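You operate a simulated robot arm through the tools that you are given. There is no shell and no other tool.

Carry out the task below with a simulated robot arm. There is one attempt and no reset: what you move stays moved.

## Task
Fit the divider in the open carton, pack the small box marked 150 g and tape the carton shut.
Fine: on the packing table; the divider stands across the middle, the box beside it; one tab across the seam. Set down upright: card divider.

It is judged by the outcome, as a careful person would: the job done as asked, and still so three seconds after it is handed in. It fails if anything else is knocked over, pushed out of place, dropped, spilled or broken.

## Robot
A 7-joint arm with a four-finger gripper, fixed in place. Base frame: the origin is at the foot of the arm, x ahead of it, y to its left, z up; the work surface is at about z = 0.846. Readings come in m, degrees, newtons and seconds.
Its first joint turns from -69.0 to 172.0 degrees. Payload 3.67 kg.
Tool frame: the origin (TCP) lies between the finger pads and is the grasp point; the fingertips stand 0.028 m ahead of it; z points along the fingers, y is the line along which they close. Largest opening 0.112 m; the body of the gripper starts 0.073 m behind the TCP.
Orientation is told as [roll, pitch, yaw] about the base's x, y, z axes, in that order, counted from this pose: with the fingers straight down and closing along the base's y, the tool's x points along the base's -x, its y along +y and its z along -z.

## Interface
- The arm moves only by the tool nudge_tool. Its argument "rows" is a list of rows, each an object of numbers (a shift or turn left out is 0, a gripper value left out holds the last): "dx", "dy", "dz": the shift along the tool's x, y, z in m; "ax", "ay", "az": the turn, a rotation vector about the tool's x, y, z in degrees. In form: [{"dx": .., "dy": .., "dz": .., "ax": .., "ay": .., "az": ..}, ...]. A call has 1 to 20 rows; each row shifts and turns the commanded pose from where the row before left it, along the tool's axes as they then stand. "grip" is the closure in counts, from 0 (fully open) to 255 (shut), set as the call begins (left out, the last holds). Each row takes 0.2 s and may step no farther than 0.05 m and 8.6 degrees from the row before; otherwise, or with a gripper value out of range, the whole call is refused. Where a pose cannot be reached the arm comes as near as it can. A force on the tool above 40 N (or 10 N above the force at the start of the call, whichever is more), or a blocked arm, ends the call early, and 0.2 s more pass. The fingers move at their own pace and stop on an object; they squeeze with about 24 N. The grip force told is the motor's: it shows also when the fingers shut on nothing. Time passes only in rows, and 0.2 s behind the last, so rows that do not move let the fingers close. It gives the time, the measured TCP pose, the force on the tool (base axes), the opening and the grip force at its end, in the units of the frame above (readings bear some noise), with the torque about the TCP (base axes, N m) and any sound that the robot's microphone picked up.
- Cameras (640 x 400 px; columns grow to the right, rows downward): "scene" is fixed at [0.0486, -0.6479, 1.5875]; the picture's right is [0.05, -1.00, 0.00], its down [-0.74, -0.03, -0.67] and it looks along [0.67, 0.03, -0.74] (base axes); focal length 311 px, centre (320, 200). "wrist" rides on the gripper at [0.06, -0.018, -0.104] in the tool frame; the picture's right is [0.29, 0.96, 0.00], its down [-0.80, 0.24, -0.55] and it looks along [-0.53, 0.16, 0.83] (tool axes); focal length 234 px, centre (320, 200). There is no depth. A picture from a camera that has moved, and an enlarged one, comes with that camera's place and axes in the base frame and with its lens. The place of the scene camera against the robot may be out by one fixed shift of up to 0.018 m in any direction.
- capture(camera): a new picture of that camera. It takes no simulated time.
- raise_lower(by): slides the trunk up (or, below 0, down) by that many m; the arm rides with it, the base frame stays. It gives what a move gives, with no picture.
- close_up(camera, box): a new picture of the part [left, top, right, bottom] of that camera's present view, enlarged. It takes no simulated time.
- close_job(): hands the job in; it is judged then, once.

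Nothing tells you positions but the pictures and the camera data. Unless the task says otherwise, let go and move clear before handing in.

The tools are called by a JSON object that holds its "op" and its "data". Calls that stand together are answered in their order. nudge_tool: Moves the arm, as the interface text tells. Its arguments: {"type":"object","properties":{"rows":{"type":"array","items":{"type":"object","properties":{"dx":{"type":"number"},"dy":{"type":"number"},"dz":{"type":"number"},"ax":{"type":"number"},"ay":{"type":"number"},"az":{"type":"number"}}}},"grip":{"type":"number"}},"required":["rows"]} The other tools are called the same way: raise_lower (by) slides the trunk up or down; capture (camera) takes a picture; close_up (camera, box) takes an enlarged picture of a part of a camera's view; close_job () hands the job in.

At the start:

```text
clock: 0.0
ee_pos: [0.5708, -0.6716, 1.2143]
tcp_rot: [0.0, 0.1, 0.0]
contact_force: [-0.2, 0.0, 0.0]
moment: [0.02, 0.03, -0.02]
finger_gap: 0.1119
finger_force: 0.2
trunk travel left (down, up): [-0.575, 0.265]
```

scene: 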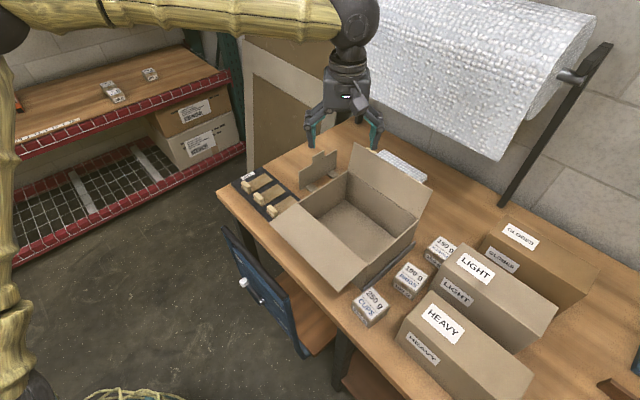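
wrist: 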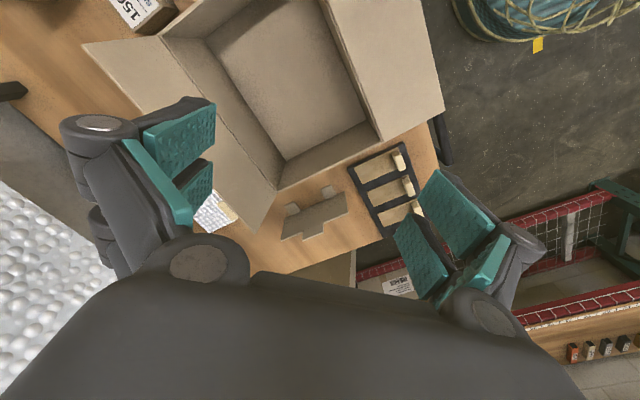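

The scene shows an open carton on the table, with a card divider standing behind it, a tray of tape tabs at left and three marked boxes to the right. I'll look closer before moving.

{"op": "close_up", "data": {"camera": "scene", "box": [220, 130, 440, 290]}}

{"op": "close_up", "data": {"camera": "scene", "box": [340, 210, 500, 340]}}

{"op": "close_up", "data": {"camera": "wrist", "box": [180, 100, 480, 280]}}

{"op": "close_up", "data": {"camera": "scene", "box": [230, 140, 350, 220]}}

```text
2.50 times, centred on (330, 210) of scene
camera zoom: at [0.0486, -0.6479, 1.5875], right [0.05, -1.0, 0.0], down [-0.74, -0.03, -0.67], along [0.67, 0.03, -0.74], focal length 777 px, centre (295, 175)
```

zoom: 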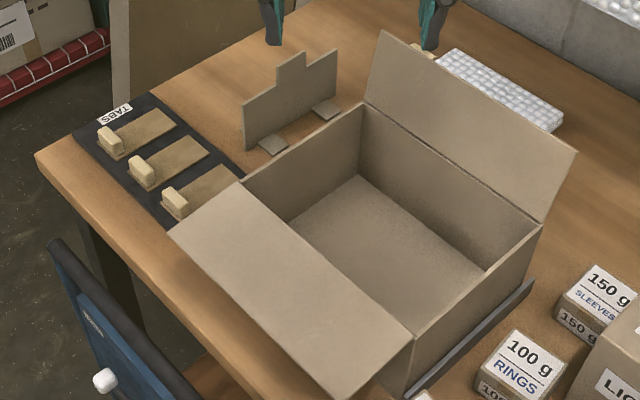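

```text
3.08 times, centred on (420, 275) of scene
camera zoom: at [0.0486, -0.6479, 1.5875], right [0.05, -1.0, 0.0], down [-0.74, -0.03, -0.67], along [0.67, 0.03, -0.74], focal length 957 px, centre (12, -31)
```

zoom: 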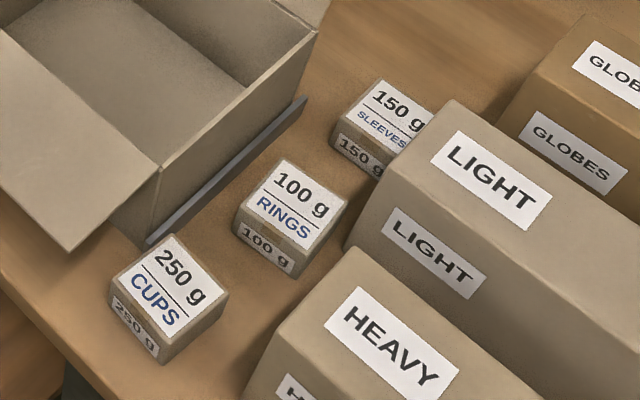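

```text
2.13 times, centred on (330, 190) of wrist
camera zoom: at [0.5097, -0.6902, 1.317], right [-0.29, 0.96, 0.0], down [0.8, 0.24, 0.55], along [0.53, 0.16, -0.83], focal length 500 px, centre (299, 221)
```

zoom: 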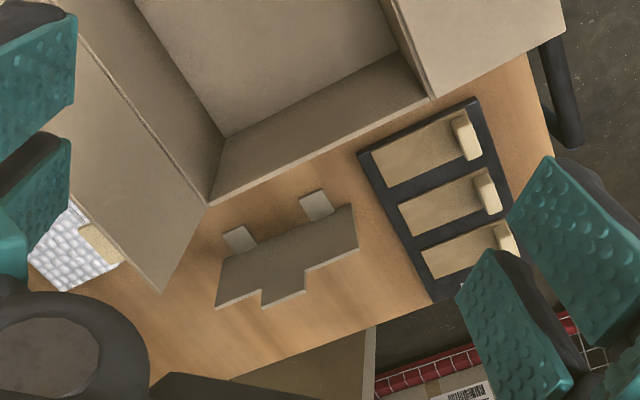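

```text
5.00 times, centred on (290, 180) of scene
camera zoom: at [0.0486, -0.6479, 1.5875], right [0.05, -1.0, 0.0], down [-0.74, -0.03, -0.67], along [0.67, 0.03, -0.74], focal length 1554 px, centre (470, 300)
```

zoom: 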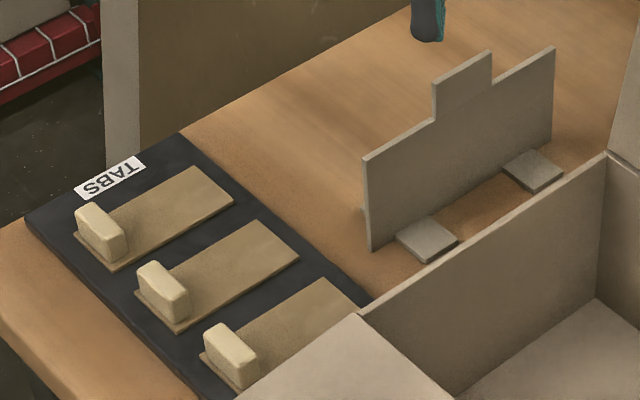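

The divider stands upright beyond the carton's left end, near the reach limit. The carton is turned about 45° and measures roughly 0.25 x 0.19 x 0.13 m. I'll move toward the divider, keeping high, to test reach and get better views.

{"op": "nudge_tool", "data": {"rows": [{"dx": -0.035, "dy": 0.01}, {"dx": -0.035, "dy": 0.01}, {"dx": -0.035, "dy": 0.01}, {"dx": -0.035, "dy": 0.01}, {"dx": -0.035, "dy": 0.01}, {"dx": -0.035, "dy": 0.01}, {"az": 7.5}, {"az": 7.5}, {"az": 7.5}, {"az": 7.5}, {"az": 7.5}, {"az": 7.5}, {}], "grip": 0}}

```text
clock: 2.8
ee_pos: [0.7808, -0.6122, 1.2136]
tcp_rot: [0.0, 0.0, -45.1]
contact_force: [0.4, -0.3, 0.4]
moment: [0.0, -0.03, -0.01]
finger_gap: 0.1123
finger_force: 0.1
trunk travel left (down, up): [-0.575, 0.265]
```

The arm reached r≈0.99 m at this height without trouble. Now I'll look from here.

{"op": "capture", "data": {"camera": "wrist"}}

{"op": "capture", "data": {"camera": "scene"}}

```text
taken
camera wrist: at [0.7246, -0.5829, 1.317], right [0.47, 0.88, 0.0], down [0.73, -0.4, 0.55], along [0.49, -0.26, -0.83], focal length 234 px, centre (320, 200)
```

wrist: 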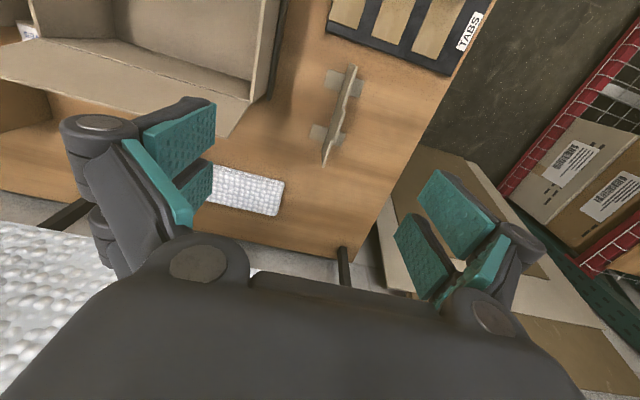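

```text
taken
```

scene: 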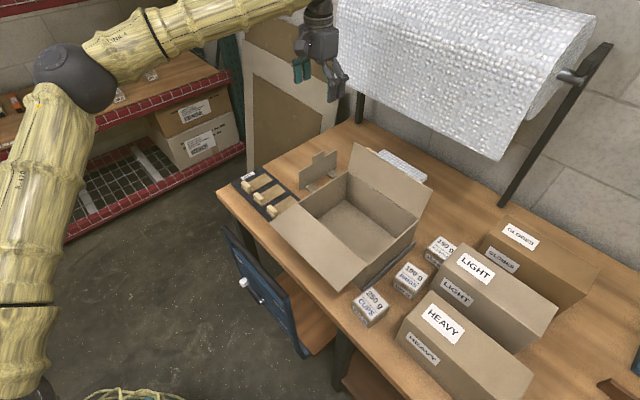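

{"op": "close_up", "data": {"camera": "wrist", "box": [280, 40, 400, 180]}}

```text
2.86 times, centred on (340, 110) of wrist
camera zoom: at [0.7246, -0.5829, 1.317], right [0.47, 0.88, 0.0], down [0.73, -0.4, 0.55], along [0.49, -0.26, -0.83], focal length 669 px, centre (263, 457)
```

zoom: 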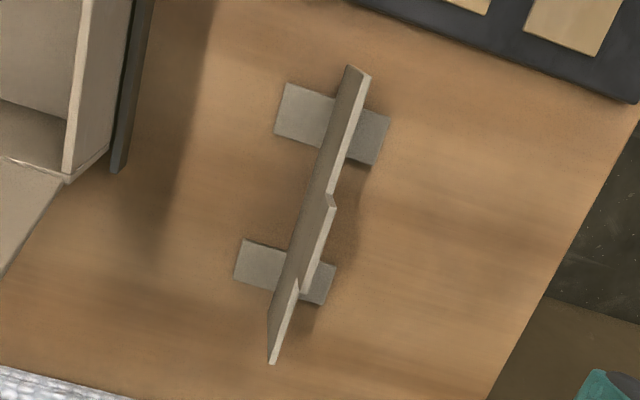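

The divider has feet on both sides and a grip tab on top, centred near (0.831, -0.606) with its top at about z 0.96. I'll move above it, staying clear, and check the reach.

{"op": "nudge_tool", "data": {"rows": [{"dx": -0.0155, "dy": 0.02}, {"dx": -0.0155, "dy": 0.0196}, {"dz": 0.04}, {"dz": 0.04}, {"dz": 0.035}, {}]}}

```text
clock: 4.2
ee_pos: [0.8283, -0.6058, 1.0989]
tcp_rot: [0.0, -0.1, -45.0]
contact_force: [-0.1, -0.2, 0.9]
moment: [-0.03, -0.06, -0.01]
finger_gap: 0.1121
finger_force: 0.0
trunk travel left (down, up): [-0.575, 0.265]
```

{"op": "capture", "data": {"camera": "wrist"}}

{"op": "close_up", "data": {"camera": "scene", "box": [260, 40, 380, 200]}}

```text
taken
camera wrist: at [0.7737, -0.5763, 1.2027], right [0.47, 0.88, 0.0], down [0.73, -0.39, 0.55], along [0.49, -0.26, -0.83], focal length 234 px, centre (320, 200)
```

wrist: 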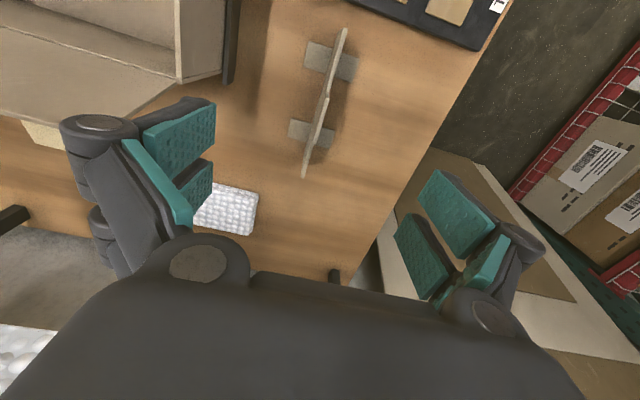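

```text
2.50 times, centred on (320, 120) of scene
camera zoom: at [0.0486, -0.6479, 1.5875], right [0.05, -1.0, 0.0], down [-0.74, -0.03, -0.67], along [0.67, 0.03, -0.74], focal length 777 px, centre (320, 400)
```

zoom: 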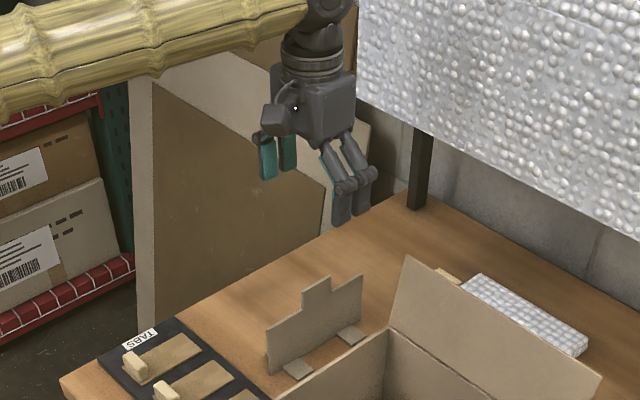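

{"op": "close_up", "data": {"camera": "wrist", "box": [270, 20, 380, 190]}}

```text
2.35 times, centred on (325, 105) of wrist
camera zoom: at [0.7737, -0.5763, 1.2027], right [0.47, 0.88, 0.0], down [0.73, -0.39, 0.55], along [0.49, -0.26, -0.83], focal length 551 px, centre (308, 424)
```

zoom: 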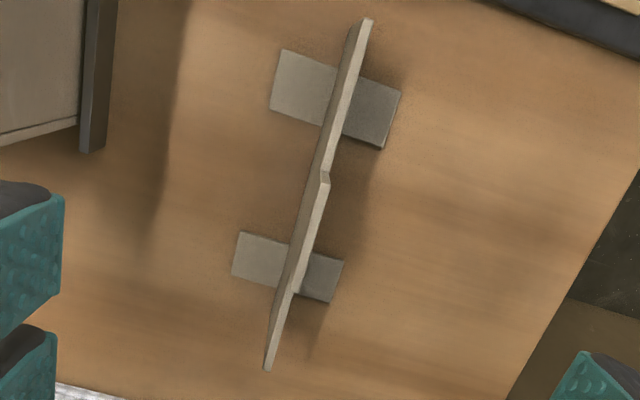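

{"op": "nudge_tool", "data": {"rows": [{"dx": -0.002, "dy": 0.0027, "dz": 0.03}, {"dz": 0.035}, {"dz": 0.035}, {"dz": 0.03}, {}]}}

{"op": "capture", "data": {"camera": "wrist"}}

{"op": "close_up", "data": {"camera": "scene", "box": [260, 80, 380, 200]}}

```text
clock: 5.4
ee_pos: [0.8307, -0.6041, 0.9705]
tcp_rot: [0.1, 0.0, -45.0]
contact_force: [-0.5, 0.8, -0.2]
moment: [-0.03, 0.0, 0.0]
finger_gap: 0.1118
finger_force: 0.1
trunk travel left (down, up): [-0.575, 0.265]
```

```text
taken
camera wrist: at [0.7758, -0.5748, 1.0739], right [0.47, 0.88, 0.0], down [0.73, -0.39, 0.55], along [0.49, -0.26, -0.83], focal length 234 px, centre (320, 200)
```

wrist: 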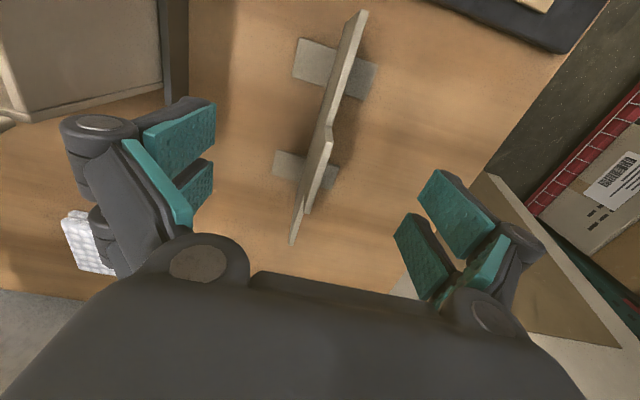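

```text
3.33 times, centred on (320, 140) of scene
camera zoom: at [0.0486, -0.6479, 1.5875], right [0.05, -1.0, 0.0], down [-0.74, -0.03, -0.67], along [0.67, 0.03, -0.74], focal length 1036 px, centre (320, 400)
```

zoom: 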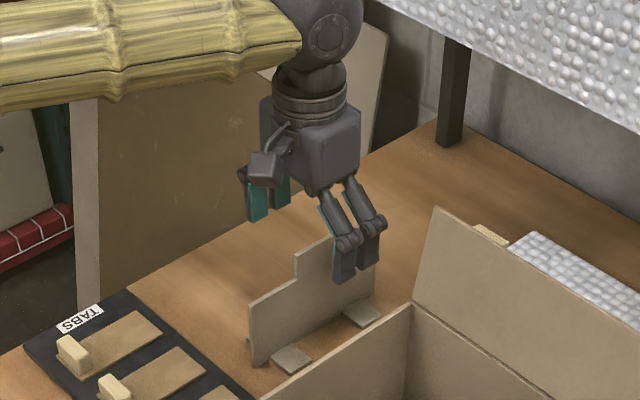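

The fingers straddle the tab well. I'll go down 27 mm and close on the tab.

{"op": "nudge_tool", "data": {"rows": [{"dz": 0.014}, {"dz": 0.013}, {}]}}

{"op": "nudge_tool", "data": {"rows": [{}, {}, {}, {}], "grip": 255}}

{"op": "capture", "data": {"camera": "wrist"}}

{"op": "close_up", "data": {"camera": "scene", "box": [260, 80, 380, 200]}}

```text
clock: 6.2
ee_pos: [0.8327, -0.6056, 0.9409]
tcp_rot: [0.1, 0.0, -44.9]
contact_force: [1.0, 0.4, -0.1]
moment: [-0.01, 0.01, 0.03]
finger_gap: 0.112
finger_force: 0.2
trunk travel left (down, up): [-0.575, 0.265]
```

```text
clock: 7.2
ee_pos: [0.8311, -0.6044, 0.9415]
tcp_rot: [0.0, 0.0, -44.9]
contact_force: [-0.2, -0.8, 0.5]
moment: [0.01, 0.01, 0.0]
finger_gap: 0.006
finger_force: 23.9
trunk travel left (down, up): [-0.575, 0.265]
```

```text
taken
camera wrist: at [0.7767, -0.5753, 1.0452], right [0.47, 0.88, 0.0], down [0.73, -0.39, 0.55], along [0.49, -0.26, -0.83], focal length 234 px, centre (320, 200)
```

wrist: 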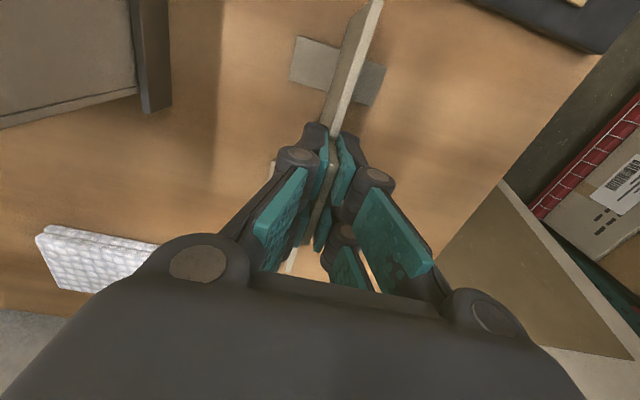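

```text
3.33 times, centred on (320, 140) of scene
camera zoom: at [0.0486, -0.6479, 1.5875], right [0.05, -1.0, 0.0], down [-0.74, -0.03, -0.67], along [0.67, 0.03, -0.74], focal length 1036 px, centre (320, 400)
```

zoom: 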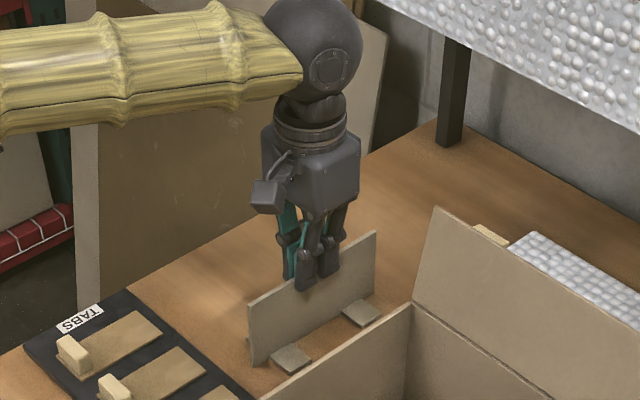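

The divider is gripped: the gap is 6 mm at full grip force. I'll lift it straight up above rim height, then shift toward the carton's centre line.

{"op": "nudge_tool", "data": {"rows": [{"dz": -0.02}, {"dz": -0.035}, {"dz": -0.035}, {"dz": -0.035}, {"dz": -0.035}, {"dz": -0.03}, {"dx": 0.025}, {"dx": 0.025}, {"dx": 0.025}, {"dx": 0.024}, {}]}}

{"op": "capture", "data": {"camera": "wrist"}}

{"op": "capture", "data": {"camera": "scene"}}

```text
clock: 9.6
ee_pos: [0.7634, -0.5352, 1.1299]
tcp_rot: [0.0, 0.1, -45.0]
contact_force: [0.4, -0.6, -0.1]
moment: [-0.01, -0.01, 0.0]
finger_gap: 0.0058
finger_force: 23.6
trunk travel left (down, up): [-0.575, 0.265]
```

```text
taken
camera wrist: at [0.7084, -0.5054, 1.234], right [0.47, 0.88, 0.0], down [0.73, -0.39, 0.55], along [0.49, -0.26, -0.83], focal length 234 px, centre (320, 200)
```

wrist: 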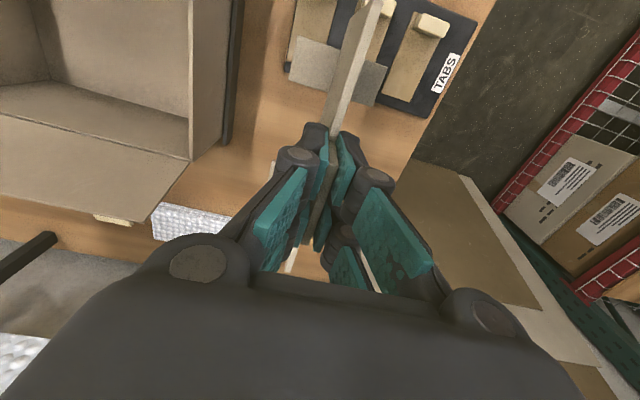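

```text
taken
```

scene: 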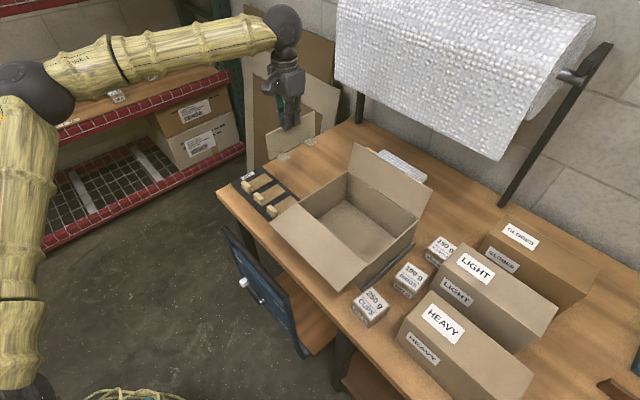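

{"op": "nudge_tool", "data": {"rows": [{"dy": -0.03}, {"dy": -0.04}, {"dy": -0.04}, {"dy": -0.04}, {"dy": -0.04}, {"dy": -0.04}, {"dy": -0.03}, {}]}}

{"op": "capture", "data": {"camera": "wrist"}}

{"op": "close_up", "data": {"camera": "scene", "box": [240, 90, 480, 300]}}

```text
clock: 11.4
ee_pos: [0.5803, -0.7179, 1.1306]
tcp_rot: [0.0, 0.1, -44.9]
contact_force: [-0.3, 0.0, -0.2]
moment: [-0.03, 0.02, 0.02]
finger_gap: 0.006
finger_force: 24.3
trunk travel left (down, up): [-0.575, 0.265]
```

```text
taken
camera wrist: at [0.5248, -0.6889, 1.2345], right [0.47, 0.88, 0.0], down [0.73, -0.39, 0.55], along [0.49, -0.26, -0.83], focal length 234 px, centre (320, 200)
```

wrist: 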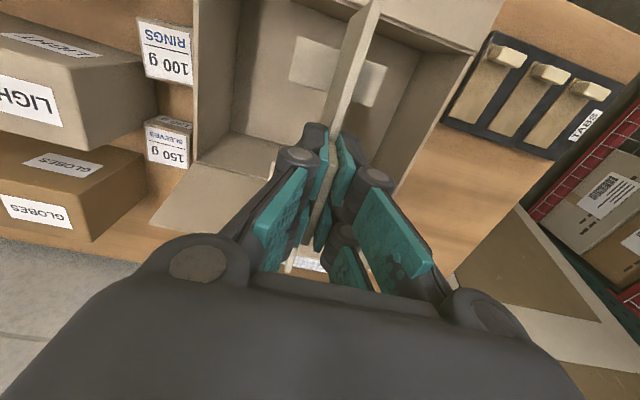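

```text
1.90 times, centred on (360, 195) of scene
camera zoom: at [0.0486, -0.6479, 1.5875], right [0.05, -1.0, 0.0], down [-0.74, -0.03, -0.67], along [0.67, 0.03, -0.74], focal length 592 px, centre (244, 210)
```

zoom: 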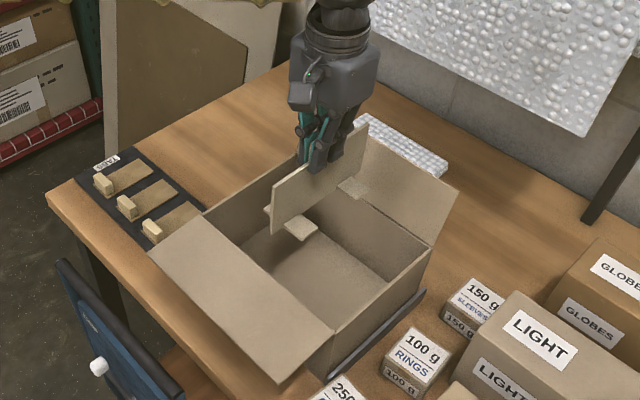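

{"op": "close_up", "data": {"camera": "wrist", "box": [140, 0, 500, 225]}}

```text
1.78 times, centred on (320, 112) of wrist
camera zoom: at [0.5248, -0.6889, 1.2345], right [0.47, 0.88, 0.0], down [0.73, -0.39, 0.55], along [0.49, -0.26, -0.83], focal length 416 px, centre (320, 356)
```

zoom: 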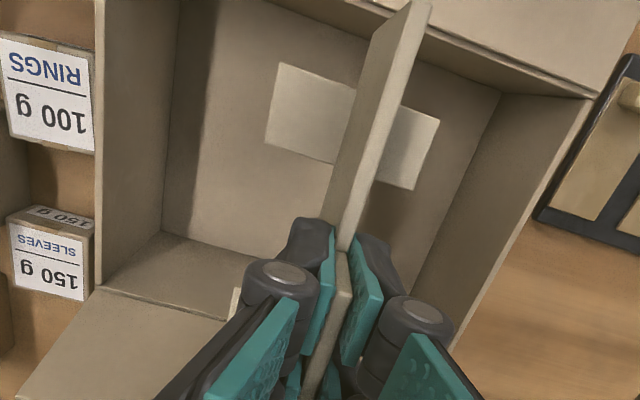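

The carton's inside measures about 0.243 x 0.188 m, with its centre at (0.5805, -0.721), and the divider is 2–3 mm off that. I'll correct and lower it into the carton.

{"op": "nudge_tool", "data": {"rows": [{"dy": -0.0023, "dx": -0.0026}, {"dz": 0.03}, {"dz": 0.03}, {"dz": 0.03}, {"dz": 0.03}, {"dz": 0.03}, {"dz": 0.015}, {}]}}

{"op": "capture", "data": {"camera": "wrist"}}

{"op": "close_up", "data": {"camera": "scene", "box": [260, 90, 450, 300]}}

```text
clock: 13.2
ee_pos: [0.5792, -0.7206, 0.9648]
tcp_rot: [0.1, 0.0, -45.0]
contact_force: [0.7, 0.4, 0.2]
moment: [0.03, 0.01, 0.01]
finger_gap: 0.0058
finger_force: 23.8
trunk travel left (down, up): [-0.575, 0.265]
```

```text
taken
camera wrist: at [0.525, -0.6908, 1.0682], right [0.47, 0.88, 0.0], down [0.73, -0.39, 0.55], along [0.49, -0.26, -0.83], focal length 234 px, centre (320, 200)
```

wrist: 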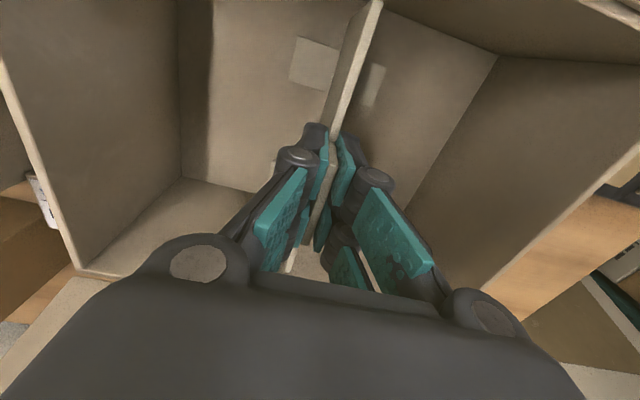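

```text
1.90 times, centred on (355, 195) of scene
camera zoom: at [0.0486, -0.6479, 1.5875], right [0.05, -1.0, 0.0], down [-0.74, -0.03, -0.67], along [0.67, 0.03, -0.74], focal length 592 px, centre (253, 210)
```

zoom: 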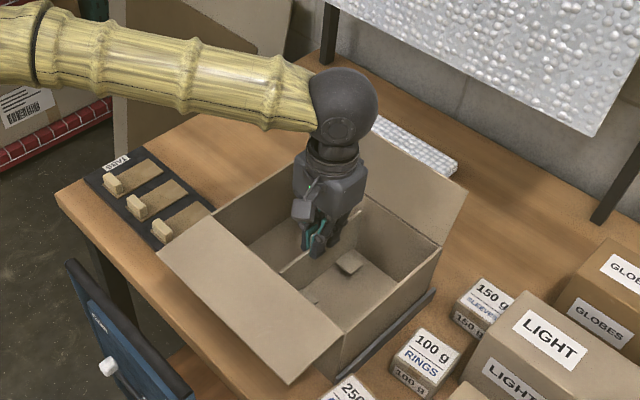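

{"op": "nudge_tool", "data": {"rows": [{"dz": 0.008}, {"dz": 0.006}, {"dz": 0.003}, {}]}}

```text
clock: 14.2
ee_pos: [0.5804, -0.7207, 0.949]
tcp_rot: [0.0, -0.1, -45.0]
contact_force: [-0.4, -1.8, 0.1]
moment: [-0.01, 0.0, 0.04]
finger_gap: 0.0062
finger_force: 24.3
trunk travel left (down, up): [-0.575, 0.265]
```

{"op": "nudge_tool", "data": {"rows": [{"dz": 0.002}, {}]}}

{"op": "nudge_tool", "data": {"rows": [{"dz": 0.0015}, {}]}}

```text
clock: 14.8
ee_pos: [0.5804, -0.723, 0.9474]
tcp_rot: [0.0, 0.0, -45.0]
contact_force: [-1.3, 0.0, -0.1]
moment: [-0.05, 0.0, -0.01]
finger_gap: 0.006
finger_force: 24.2
trunk travel left (down, up): [-0.575, 0.265]
```

```text
clock: 15.4
ee_pos: [0.5799, -0.7223, 0.9466]
tcp_rot: [0.1, -0.1, -45.0]
contact_force: [2.5, -2.7, 10.5]
moment: [0.23, 0.21, 0.0]
finger_gap: 0.006
finger_force: 23.8
trunk travel left (down, up): [-0.575, 0.265]
```

The divider touched the carton floor (10 N). I'll release it and lift straight up.

{"op": "nudge_tool", "data": {"rows": [{}, {}, {}], "grip": 0}}

{"op": "nudge_tool", "data": {"rows": [{"dz": -0.015}, {"dz": -0.03}, {"dz": -0.035}, {"dz": -0.04}, {"dz": -0.04}, {"dz": -0.04}, {}]}}

{"op": "capture", "data": {"camera": "wrist"}}

{"op": "close_up", "data": {"camera": "scene", "box": [260, 90, 450, 300]}}

```text
clock: 16.2
ee_pos: [0.5791, -0.7223, 0.9461]
tcp_rot: [0.0, 0.0, -45.1]
contact_force: [0.8, -0.5, -0.4]
moment: [-0.02, 0.0, 0.0]
finger_gap: 0.1119
finger_force: 0.0
trunk travel left (down, up): [-0.575, 0.265]
```

```text
clock: 17.8
ee_pos: [0.5806, -0.7238, 1.1462]
tcp_rot: [0.0, 0.0, -45.0]
contact_force: [0.2, 1.1, 0.0]
moment: [-0.02, -0.01, -0.01]
finger_gap: 0.1119
finger_force: 0.1
trunk travel left (down, up): [-0.575, 0.265]
```

```text
taken
camera wrist: at [0.5257, -0.6942, 1.2498], right [0.47, 0.88, 0.0], down [0.73, -0.39, 0.55], along [0.49, -0.26, -0.83], focal length 234 px, centre (320, 200)
```

wrist: 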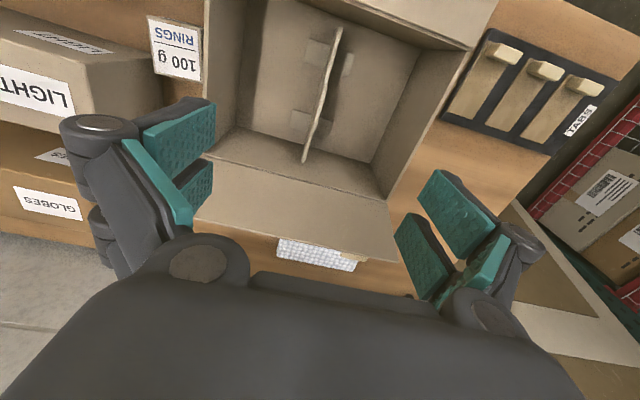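

```text
1.90 times, centred on (355, 195) of scene
camera zoom: at [0.0486, -0.6479, 1.5875], right [0.05, -1.0, 0.0], down [-0.74, -0.03, -0.67], along [0.67, 0.03, -0.74], focal length 592 px, centre (253, 210)
```

zoom: 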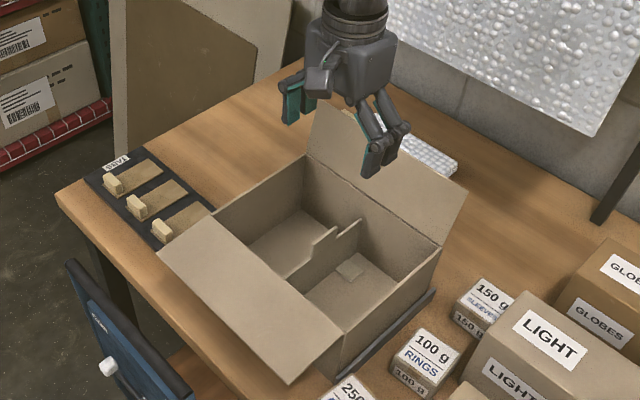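

The divider stands upright across the middle. Next I'll go high toward the 150 g box at around (0.533, -0.952) for a good view of it.

{"op": "nudge_tool", "data": {"rows": [{"dz": -0.04}, {"dz": -0.03, "dy": -0.02}, {"dx": -0.01, "dy": -0.035}, {"dx": -0.016, "dy": -0.036}, {"dx": -0.016, "dy": -0.036}, {}]}}

{"op": "capture", "data": {"camera": "wrist"}}

{"op": "capture", "data": {"camera": "scene"}}

```text
clock: 19.2
ee_pos: [0.5197, -0.8416, 1.2166]
tcp_rot: [0.0, 0.0, -45.0]
contact_force: [-0.4, 0.5, -1.1]
moment: [0.02, 0.0, 0.01]
finger_gap: 0.1122
finger_force: 0.1
trunk travel left (down, up): [-0.575, 0.265]
```

```text
taken
camera wrist: at [0.4642, -0.8126, 1.3209], right [0.47, 0.88, 0.0], down [0.73, -0.39, 0.55], along [0.49, -0.26, -0.83], focal length 234 px, centre (320, 200)
```

wrist: 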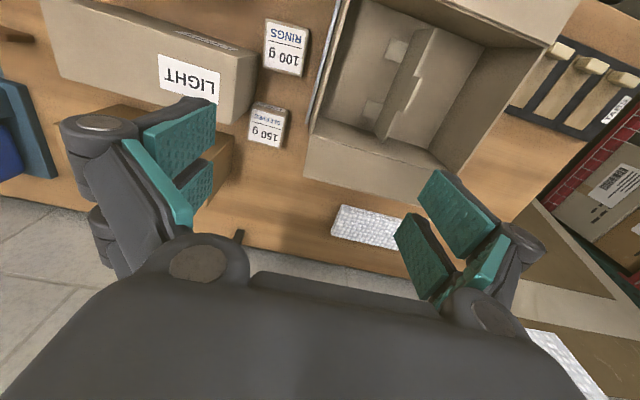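

```text
taken
```

scene: 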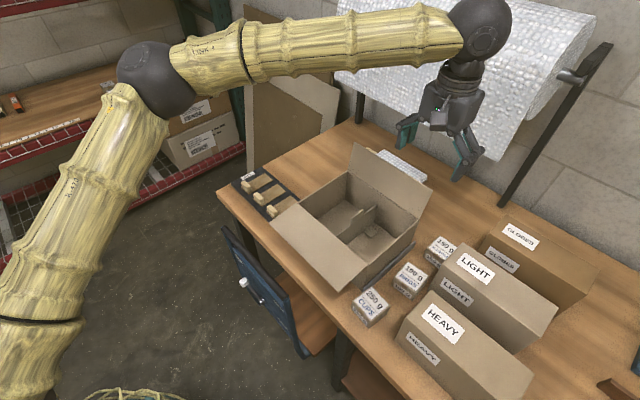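

{"op": "close_up", "data": {"camera": "wrist", "box": [210, 0, 350, 170]}}

{"op": "close_up", "data": {"camera": "scene", "box": [385, 210, 485, 310]}}

```text
2.35 times, centred on (280, 85) of wrist
camera zoom: at [0.4642, -0.8126, 1.3209], right [0.47, 0.88, 0.0], down [0.73, -0.39, 0.55], along [0.49, -0.26, -0.83], focal length 551 px, centre (414, 471)
```

zoom: 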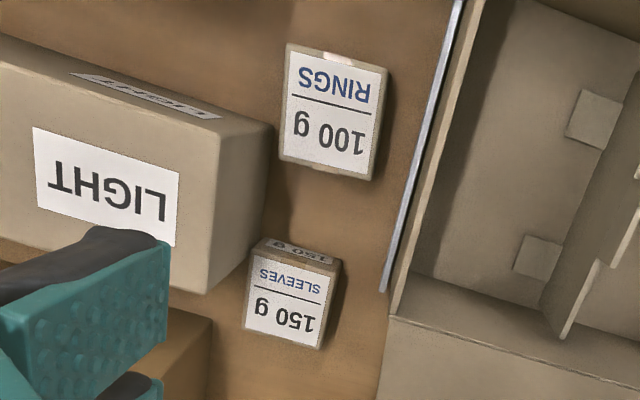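

```text
4.00 times, centred on (435, 260) of scene
camera zoom: at [0.0486, -0.6479, 1.5875], right [0.05, -1.0, 0.0], down [-0.74, -0.03, -0.67], along [0.67, 0.03, -0.74], focal length 1244 px, centre (-140, -40)
```

zoom: 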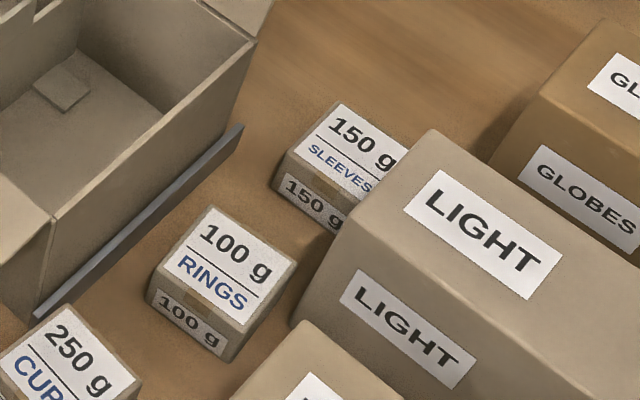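

{"op": "close_up", "data": {"camera": "wrist", "box": [230, 80, 310, 160]}}

{"op": "close_up", "data": {"camera": "scene", "box": [415, 220, 475, 280]}}

```text
5.00 times, centred on (270, 120) of wrist
camera zoom: at [0.4642, -0.8126, 1.3209], right [0.47, 0.88, 0.0], down [0.73, -0.39, 0.55], along [0.49, -0.26, -0.83], focal length 1171 px, centre (570, 600)
```

zoom: 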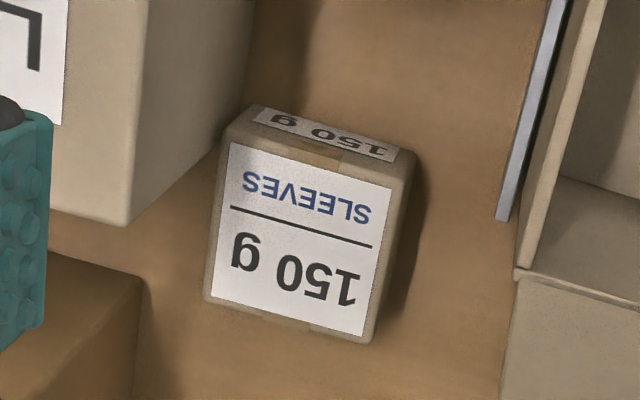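

```text
6.67 times, centred on (445, 250) of scene
camera zoom: at [0.0486, -0.6479, 1.5875], right [0.05, -1.0, 0.0], down [-0.74, -0.03, -0.67], along [0.67, 0.03, -0.74], focal length 2073 px, centre (-513, -133)
```

zoom: 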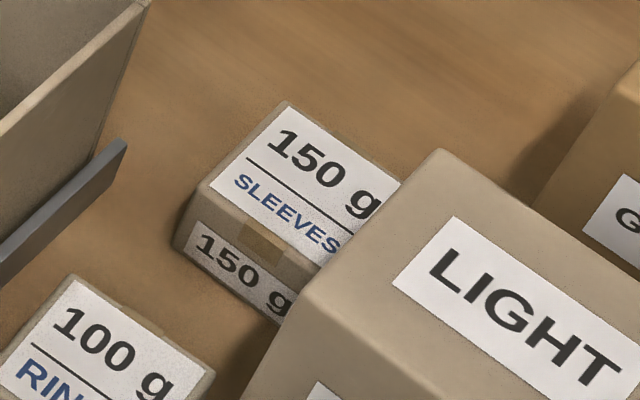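

The 150 g box is about 0.06 x 0.06 x 0.05 m, turned about 45° and centred near (0.533, -0.959). The LIGHT carton's corner is only about 6 mm away, so I'll keep high while moving over it and check reach there.

{"op": "nudge_tool", "data": {"rows": [{"dx": -0.02, "dy": -0.015}, {"dx": -0.02, "dy": -0.015}, {"dx": -0.02, "dy": -0.015}, {"dx": -0.02, "dy": -0.015}, {"dx": -0.0174, "dy": -0.0143}, {"dz": 0.03}, {"dz": 0.03}, {}]}}

{"op": "capture", "data": {"camera": "wrist"}}

{"op": "capture", "data": {"camera": "scene"}}

```text
clock: 21.0
ee_pos: [0.5372, -0.9641, 1.1573]
tcp_rot: [0.0, 0.0, -45.0]
contact_force: [-0.6, 0.3, -0.6]
moment: [-0.02, -0.03, -0.02]
finger_gap: 0.1123
finger_force: 0.1
trunk travel left (down, up): [-0.575, 0.265]
```

```text
taken
camera wrist: at [0.4809, -0.9343, 1.2612], right [0.47, 0.88, 0.0], down [0.73, -0.39, 0.55], along [0.49, -0.26, -0.83], focal length 234 px, centre (320, 200)
```

wrist: 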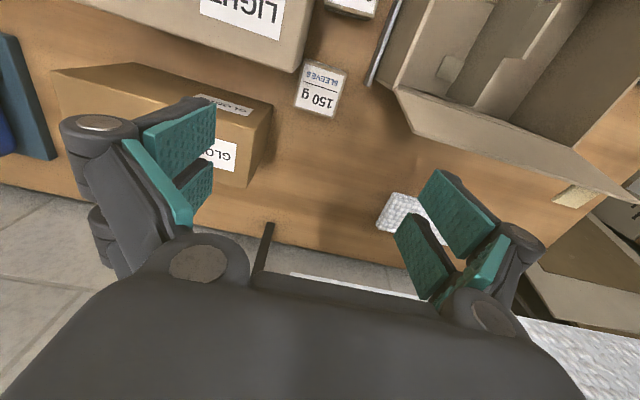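

```text
taken
```

scene: 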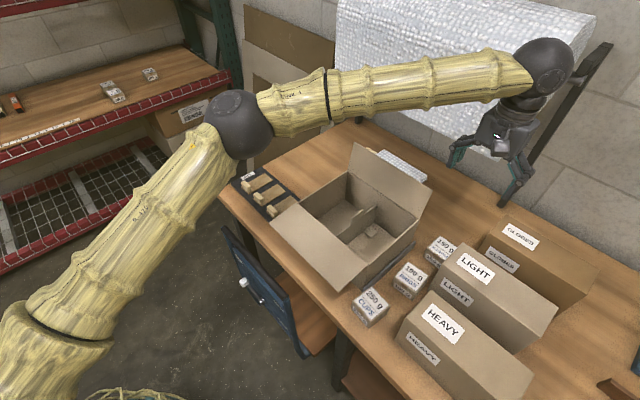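

Reach is fine here. I'll zoom in to refine the box and its neighbours.

{"op": "close_up", "data": {"camera": "wrist", "box": [240, 20, 400, 180]}}

```text
2.50 times, centred on (320, 100) of wrist
camera zoom: at [0.4809, -0.9343, 1.2612], right [0.47, 0.88, 0.0], down [0.73, -0.39, 0.55], along [0.49, -0.26, -0.83], focal length 585 px, centre (320, 450)
```

zoom: 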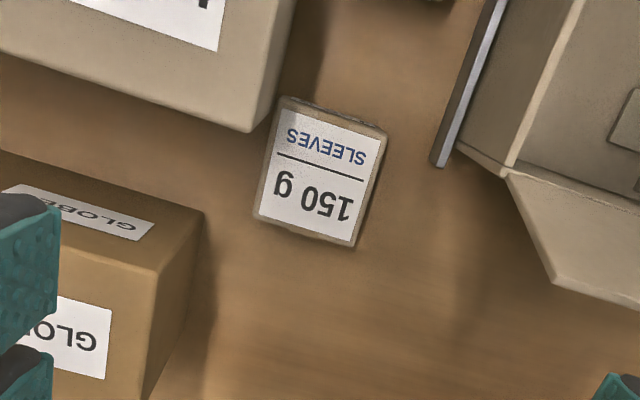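

{"op": "nudge_tool", "data": {"rows": [{"dy": -0.003, "az": -1}, {"dz": 0.03}, {"dz": 0.035}, {"dz": 0.035}, {"dz": 0.035}, {"dz": 0.025}, {}], "grip": 61}}

{"op": "capture", "data": {"camera": "wrist"}}

{"op": "close_up", "data": {"camera": "scene", "box": [400, 120, 580, 290]}}

```text
clock: 22.6
ee_pos: [0.5335, -0.9612, 1.0009]
tcp_rot: [-0.1, -0.2, -44.0]
contact_force: [-0.1, -3.0, -1.1]
moment: [-0.01, -0.02, 0.04]
finger_gap: 0.0852
finger_force: 0.0
trunk travel left (down, up): [-0.575, 0.265]
```

```text
taken
camera wrist: at [0.4767, -0.9325, 1.1027], right [0.46, 0.89, 0.0], down [0.74, -0.38, 0.56], along [0.49, -0.26, -0.83], focal length 234 px, centre (320, 200)
```

wrist: 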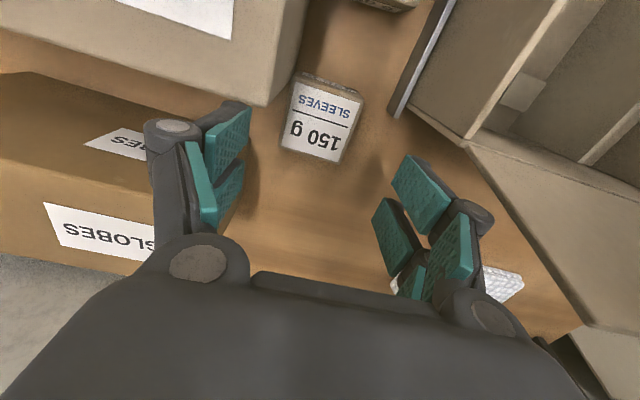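

```text
2.35 times, centred on (490, 205) of scene
camera zoom: at [0.0486, -0.6479, 1.5875], right [0.05, -1.0, 0.0], down [-0.74, -0.03, -0.67], along [0.67, 0.03, -0.74], focal length 732 px, centre (-80, 188)
```

zoom: 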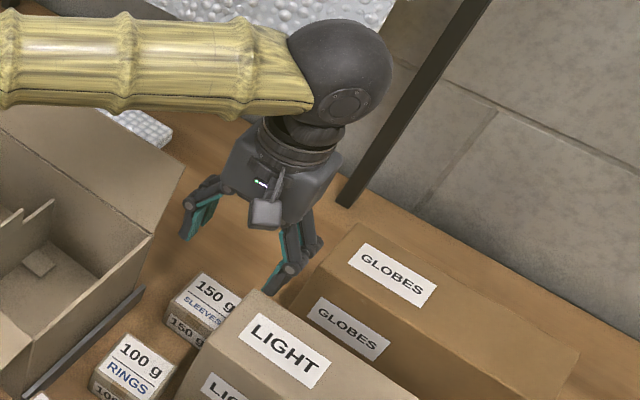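

The fingers are centred on the 150 g box and clear of LIGHT and GLOBES. I'll lower to a shallow grasp and close.

{"op": "nudge_tool", "data": {"rows": [{"dz": 0.025}, {"dz": 0.025}, {"dz": 0.025}, {"dz": 0.023}, {}]}}

{"op": "capture", "data": {"camera": "wrist"}}

{"op": "close_up", "data": {"camera": "scene", "box": [400, 160, 540, 290]}}

```text
clock: 23.8
ee_pos: [0.5334, -0.9629, 0.8995]
tcp_rot: [-0.2, -0.1, -44.0]
contact_force: [1.4, -1.8, -0.1]
moment: [0.16, 0.02, 0.07]
finger_gap: 0.0852
finger_force: 0.0
trunk travel left (down, up): [-0.575, 0.265]
```

```text
taken
camera wrist: at [0.4774, -0.9339, 1.0029], right [0.46, 0.89, 0.0], down [0.74, -0.38, 0.55], along [0.49, -0.26, -0.83], focal length 234 px, centre (320, 200)
```

wrist: 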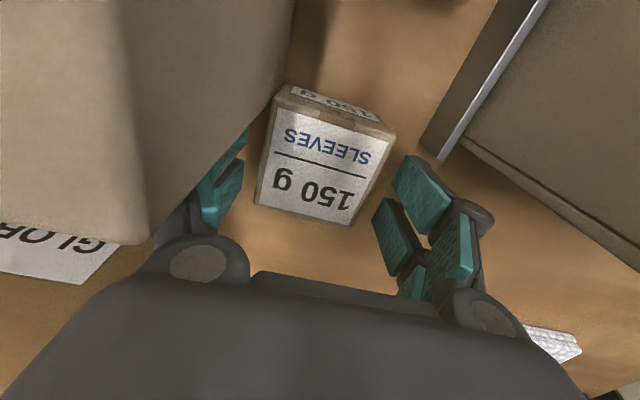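

```text
3.08 times, centred on (470, 225) of scene
camera zoom: at [0.0486, -0.6479, 1.5875], right [0.05, -1.0, 0.0], down [-0.74, -0.03, -0.67], along [0.67, 0.03, -0.74], focal length 957 px, centre (-142, 123)
```

zoom: 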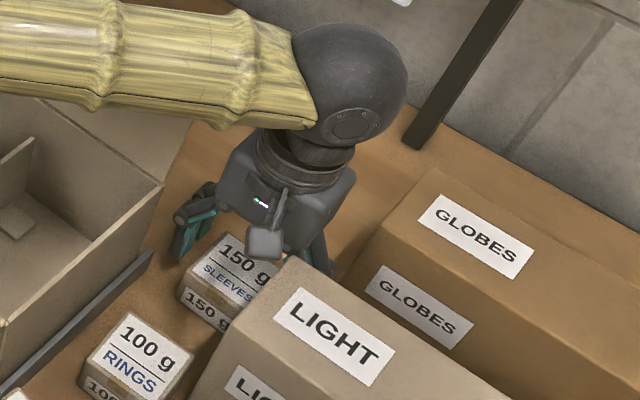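

{"op": "nudge_tool", "data": {"rows": [{}, {}, {}, {}], "grip": 255}}

{"op": "capture", "data": {"camera": "wrist"}}

```text
clock: 24.8
ee_pos: [0.5329, -0.9636, 0.8989]
tcp_rot: [0.0, -0.1, -43.9]
contact_force: [5.5, 3.3, 18.3]
moment: [0.16, -0.19, -0.01]
finger_gap: 0.0662
finger_force: 23.8
trunk travel left (down, up): [-0.575, 0.265]
```

```text
taken
camera wrist: at [0.4775, -0.9345, 1.0025], right [0.46, 0.89, 0.0], down [0.74, -0.38, 0.56], along [0.49, -0.25, -0.83], focal length 234 px, centre (320, 200)
```

wrist: 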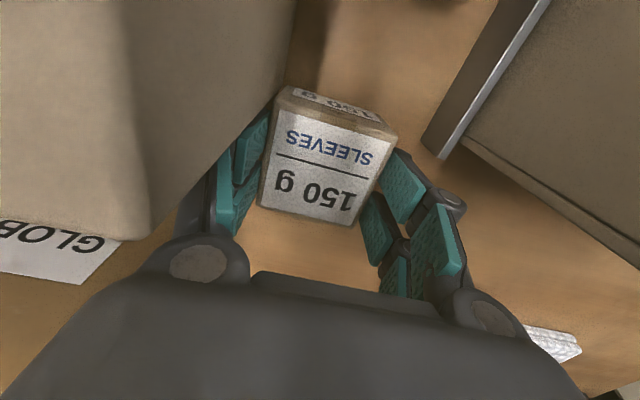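

The box is gripped (gap 66 mm). I'll lift straight up slowly and check.

{"op": "nudge_tool", "data": {"rows": [{"dz": -0.005}, {"dz": -0.01}, {"dz": -0.015}, {}]}}

{"op": "capture", "data": {"camera": "wrist"}}

{"op": "close_up", "data": {"camera": "scene", "box": [400, 160, 540, 290]}}

```text
clock: 25.8
ee_pos: [0.533, -0.9658, 0.928]
tcp_rot: [0.0, 0.0, -44.0]
contact_force: [0.0, -0.3, -1.4]
moment: [0.01, 0.02, -0.04]
finger_gap: 0.0658
finger_force: 23.5
trunk travel left (down, up): [-0.575, 0.265]
```

```text
taken
camera wrist: at [0.4784, -0.9361, 1.0321], right [0.46, 0.89, 0.0], down [0.74, -0.38, 0.55], along [0.49, -0.25, -0.83], focal length 234 px, centre (320, 200)
```

wrist: 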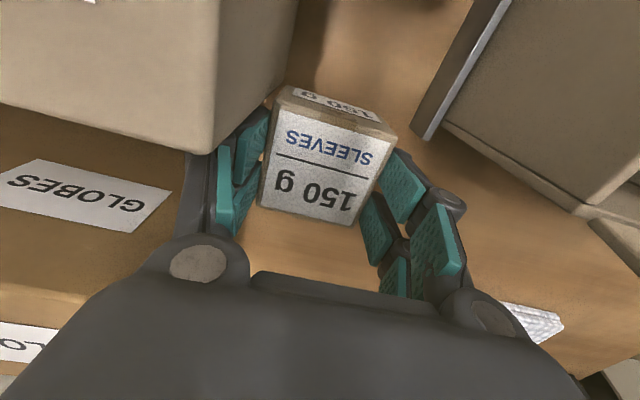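

```text
3.08 times, centred on (470, 225) of scene
camera zoom: at [0.0486, -0.6479, 1.5875], right [0.05, -1.0, 0.0], down [-0.74, -0.03, -0.67], along [0.67, 0.03, -0.74], focal length 957 px, centre (-142, 123)
```

zoom: 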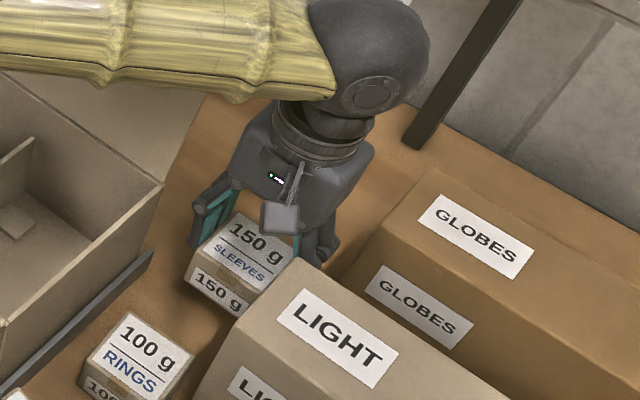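

Lifted cleanly with the box level. Now I'll go up above the flap height and over to the right compartment, then check before lowering.

{"op": "nudge_tool", "data": {"rows": [{"dz": -0.03}, {"dz": -0.04}, {"dz": -0.04}, {"dz": -0.045}, {"dz": -0.045}, {"dz": -0.035, "az": 1}, {"dy": 0.035}, {"dy": 0.035}, {"dy": 0.035}, {"dy": 0.034}, {"dx": 0.03}, {"dx": 0.035}, {"dx": 0.035}, {"dx": 0.035}, {}]}}

{"op": "capture", "data": {"camera": "wrist"}}

{"op": "capture", "data": {"camera": "scene"}}

```text
clock: 29.0
ee_pos: [0.5378, -0.7743, 1.1617]
tcp_rot: [0.0, 0.0, -45.0]
contact_force: [-0.1, -0.2, -0.6]
moment: [0.01, 0.01, -0.01]
finger_gap: 0.0659
finger_force: 24.2
trunk travel left (down, up): [-0.575, 0.265]
```

```text
taken
camera wrist: at [0.4817, -0.7451, 1.2659], right [0.47, 0.88, 0.0], down [0.73, -0.4, 0.55], along [0.49, -0.26, -0.83], focal length 234 px, centre (320, 200)
```

wrist: 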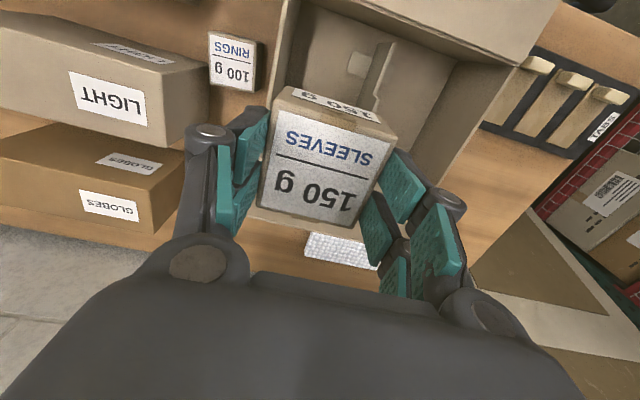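

```text
taken
```

scene: 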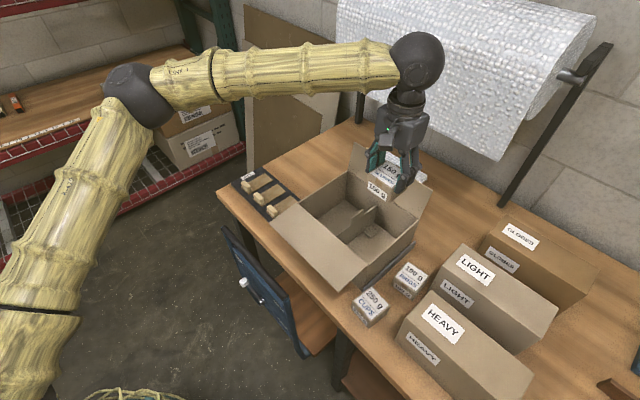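

{"op": "nudge_tool", "data": {"rows": [{"dz": 0.03}, {"dz": 0.03}, {"dz": 0.03}, {"dz": 0.03}, {"dz": 0.03}, {"dz": 0.03}, {"dz": 0.02}, {}]}}

{"op": "capture", "data": {"camera": "wrist"}}

{"op": "close_up", "data": {"camera": "scene", "box": [280, 120, 460, 290]}}

```text
clock: 30.8
ee_pos: [0.5358, -0.7723, 0.9618]
tcp_rot: [-0.1, -0.1, -45.0]
contact_force: [-0.4, -0.6, -1.7]
moment: [0.01, -0.01, -0.02]
finger_gap: 0.0657
finger_force: 24.4
trunk travel left (down, up): [-0.575, 0.265]
```

```text
taken
camera wrist: at [0.481, -0.7427, 1.0653], right [0.47, 0.88, 0.0], down [0.73, -0.39, 0.55], along [0.49, -0.26, -0.83], focal length 234 px, centre (320, 200)
```

wrist: 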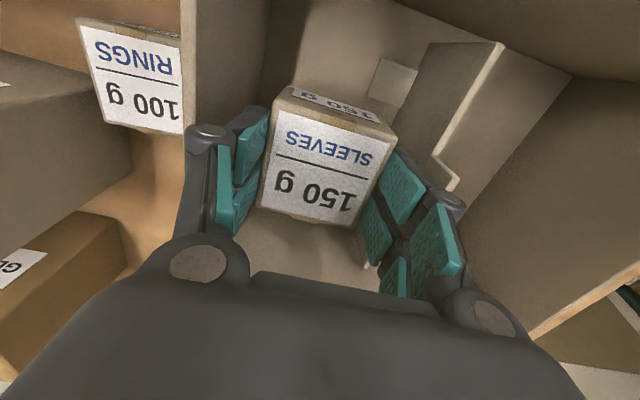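

```text
2.35 times, centred on (370, 205) of scene
camera zoom: at [0.0486, -0.6479, 1.5875], right [0.05, -1.0, 0.0], down [-0.74, -0.03, -0.67], along [0.67, 0.03, -0.74], focal length 732 px, centre (202, 188)
```

zoom: 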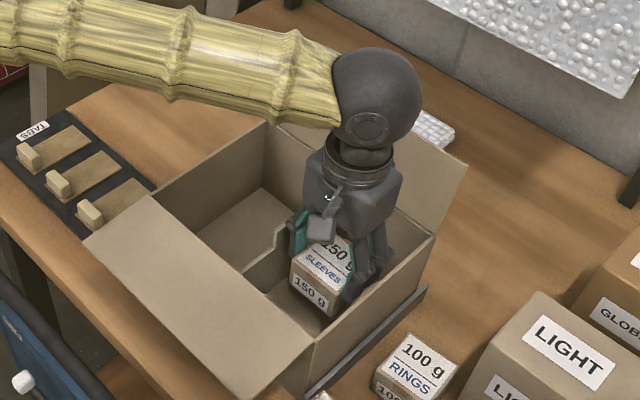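

{"op": "nudge_tool", "data": {"rows": [{"dz": 0.012}, {"dz": 0.012}, {"dz": 0.012}, {"dz": 0.01}, {}]}}

{"op": "capture", "data": {"camera": "wrist"}}

{"op": "close_up", "data": {"camera": "scene", "box": [320, 140, 450, 270]}}

```text
clock: 32.0
ee_pos: [0.5366, -0.7718, 0.9167]
tcp_rot: [0.0, -0.1, -44.9]
contact_force: [-0.3, -0.2, -1.1]
moment: [0.02, -0.03, 0.0]
finger_gap: 0.0657
finger_force: 23.9
trunk travel left (down, up): [-0.575, 0.265]
```

```text
taken
camera wrist: at [0.4807, -0.7422, 1.0202], right [0.47, 0.88, 0.0], down [0.73, -0.39, 0.55], along [0.49, -0.26, -0.83], focal length 234 px, centre (320, 200)
```

wrist: 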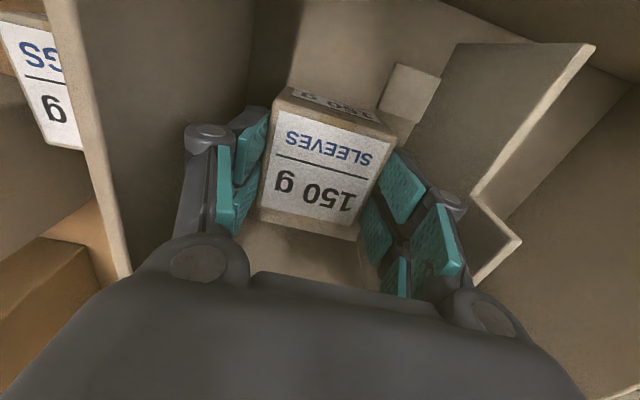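

```text
3.08 times, centred on (385, 205) of scene
camera zoom: at [0.0486, -0.6479, 1.5875], right [0.05, -1.0, 0.0], down [-0.74, -0.03, -0.67], along [0.67, 0.03, -0.74], focal length 957 px, centre (120, 185)
```

zoom: 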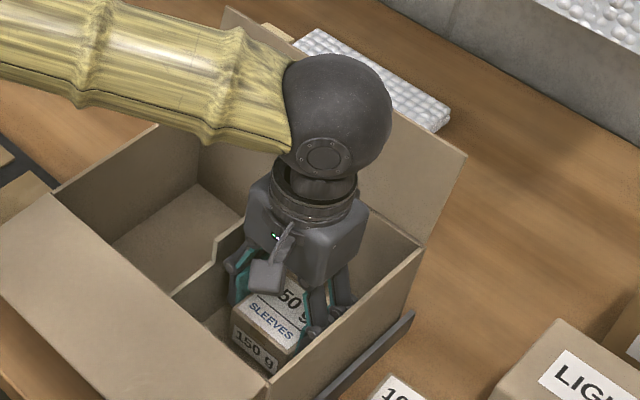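

{"op": "nudge_tool", "data": {"rows": [{"dz": 0.006}, {"dz": 0.003}, {}]}}

{"op": "nudge_tool", "data": {"rows": [{"dz": 0.002}, {}]}}

```text
clock: 32.8
ee_pos: [0.5373, -0.7728, 0.9067]
tcp_rot: [0.0, 0.0, -45.0]
contact_force: [0.6, -0.2, -0.9]
moment: [0.01, -0.02, -0.01]
finger_gap: 0.0658
finger_force: 24.0
trunk travel left (down, up): [-0.575, 0.265]
```

```text
clock: 33.4
ee_pos: [0.5357, -0.7728, 0.9067]
tcp_rot: [0.0, 0.0, -45.0]
contact_force: [0.7, 0.4, -1.5]
moment: [-0.01, 0.01, 0.01]
finger_gap: 0.0661
finger_force: 23.8
trunk travel left (down, up): [-0.575, 0.265]
```

{"op": "nudge_tool", "data": {"rows": [{"dz": 0.002}, {}]}}

{"op": "nudge_tool", "data": {"rows": [{"dz": 0.0015}, {}]}}

```text
clock: 34.0
ee_pos: [0.5358, -0.7727, 0.9044]
tcp_rot: [-0.1, 0.1, -44.9]
contact_force: [2.0, -1.7, 4.9]
moment: [-0.35, -0.11, 0.01]
finger_gap: 0.066
finger_force: 24.2
trunk travel left (down, up): [-0.575, 0.265]
```

```text
clock: 34.6
ee_pos: [0.5368, -0.7717, 0.9036]
tcp_rot: [-0.1, -0.1, -45.0]
contact_force: [4.0, -5.3, 17.2]
moment: [-0.16, -0.07, 0.08]
finger_gap: 0.0663
finger_force: 24.0
trunk travel left (down, up): [-0.575, 0.265]
```

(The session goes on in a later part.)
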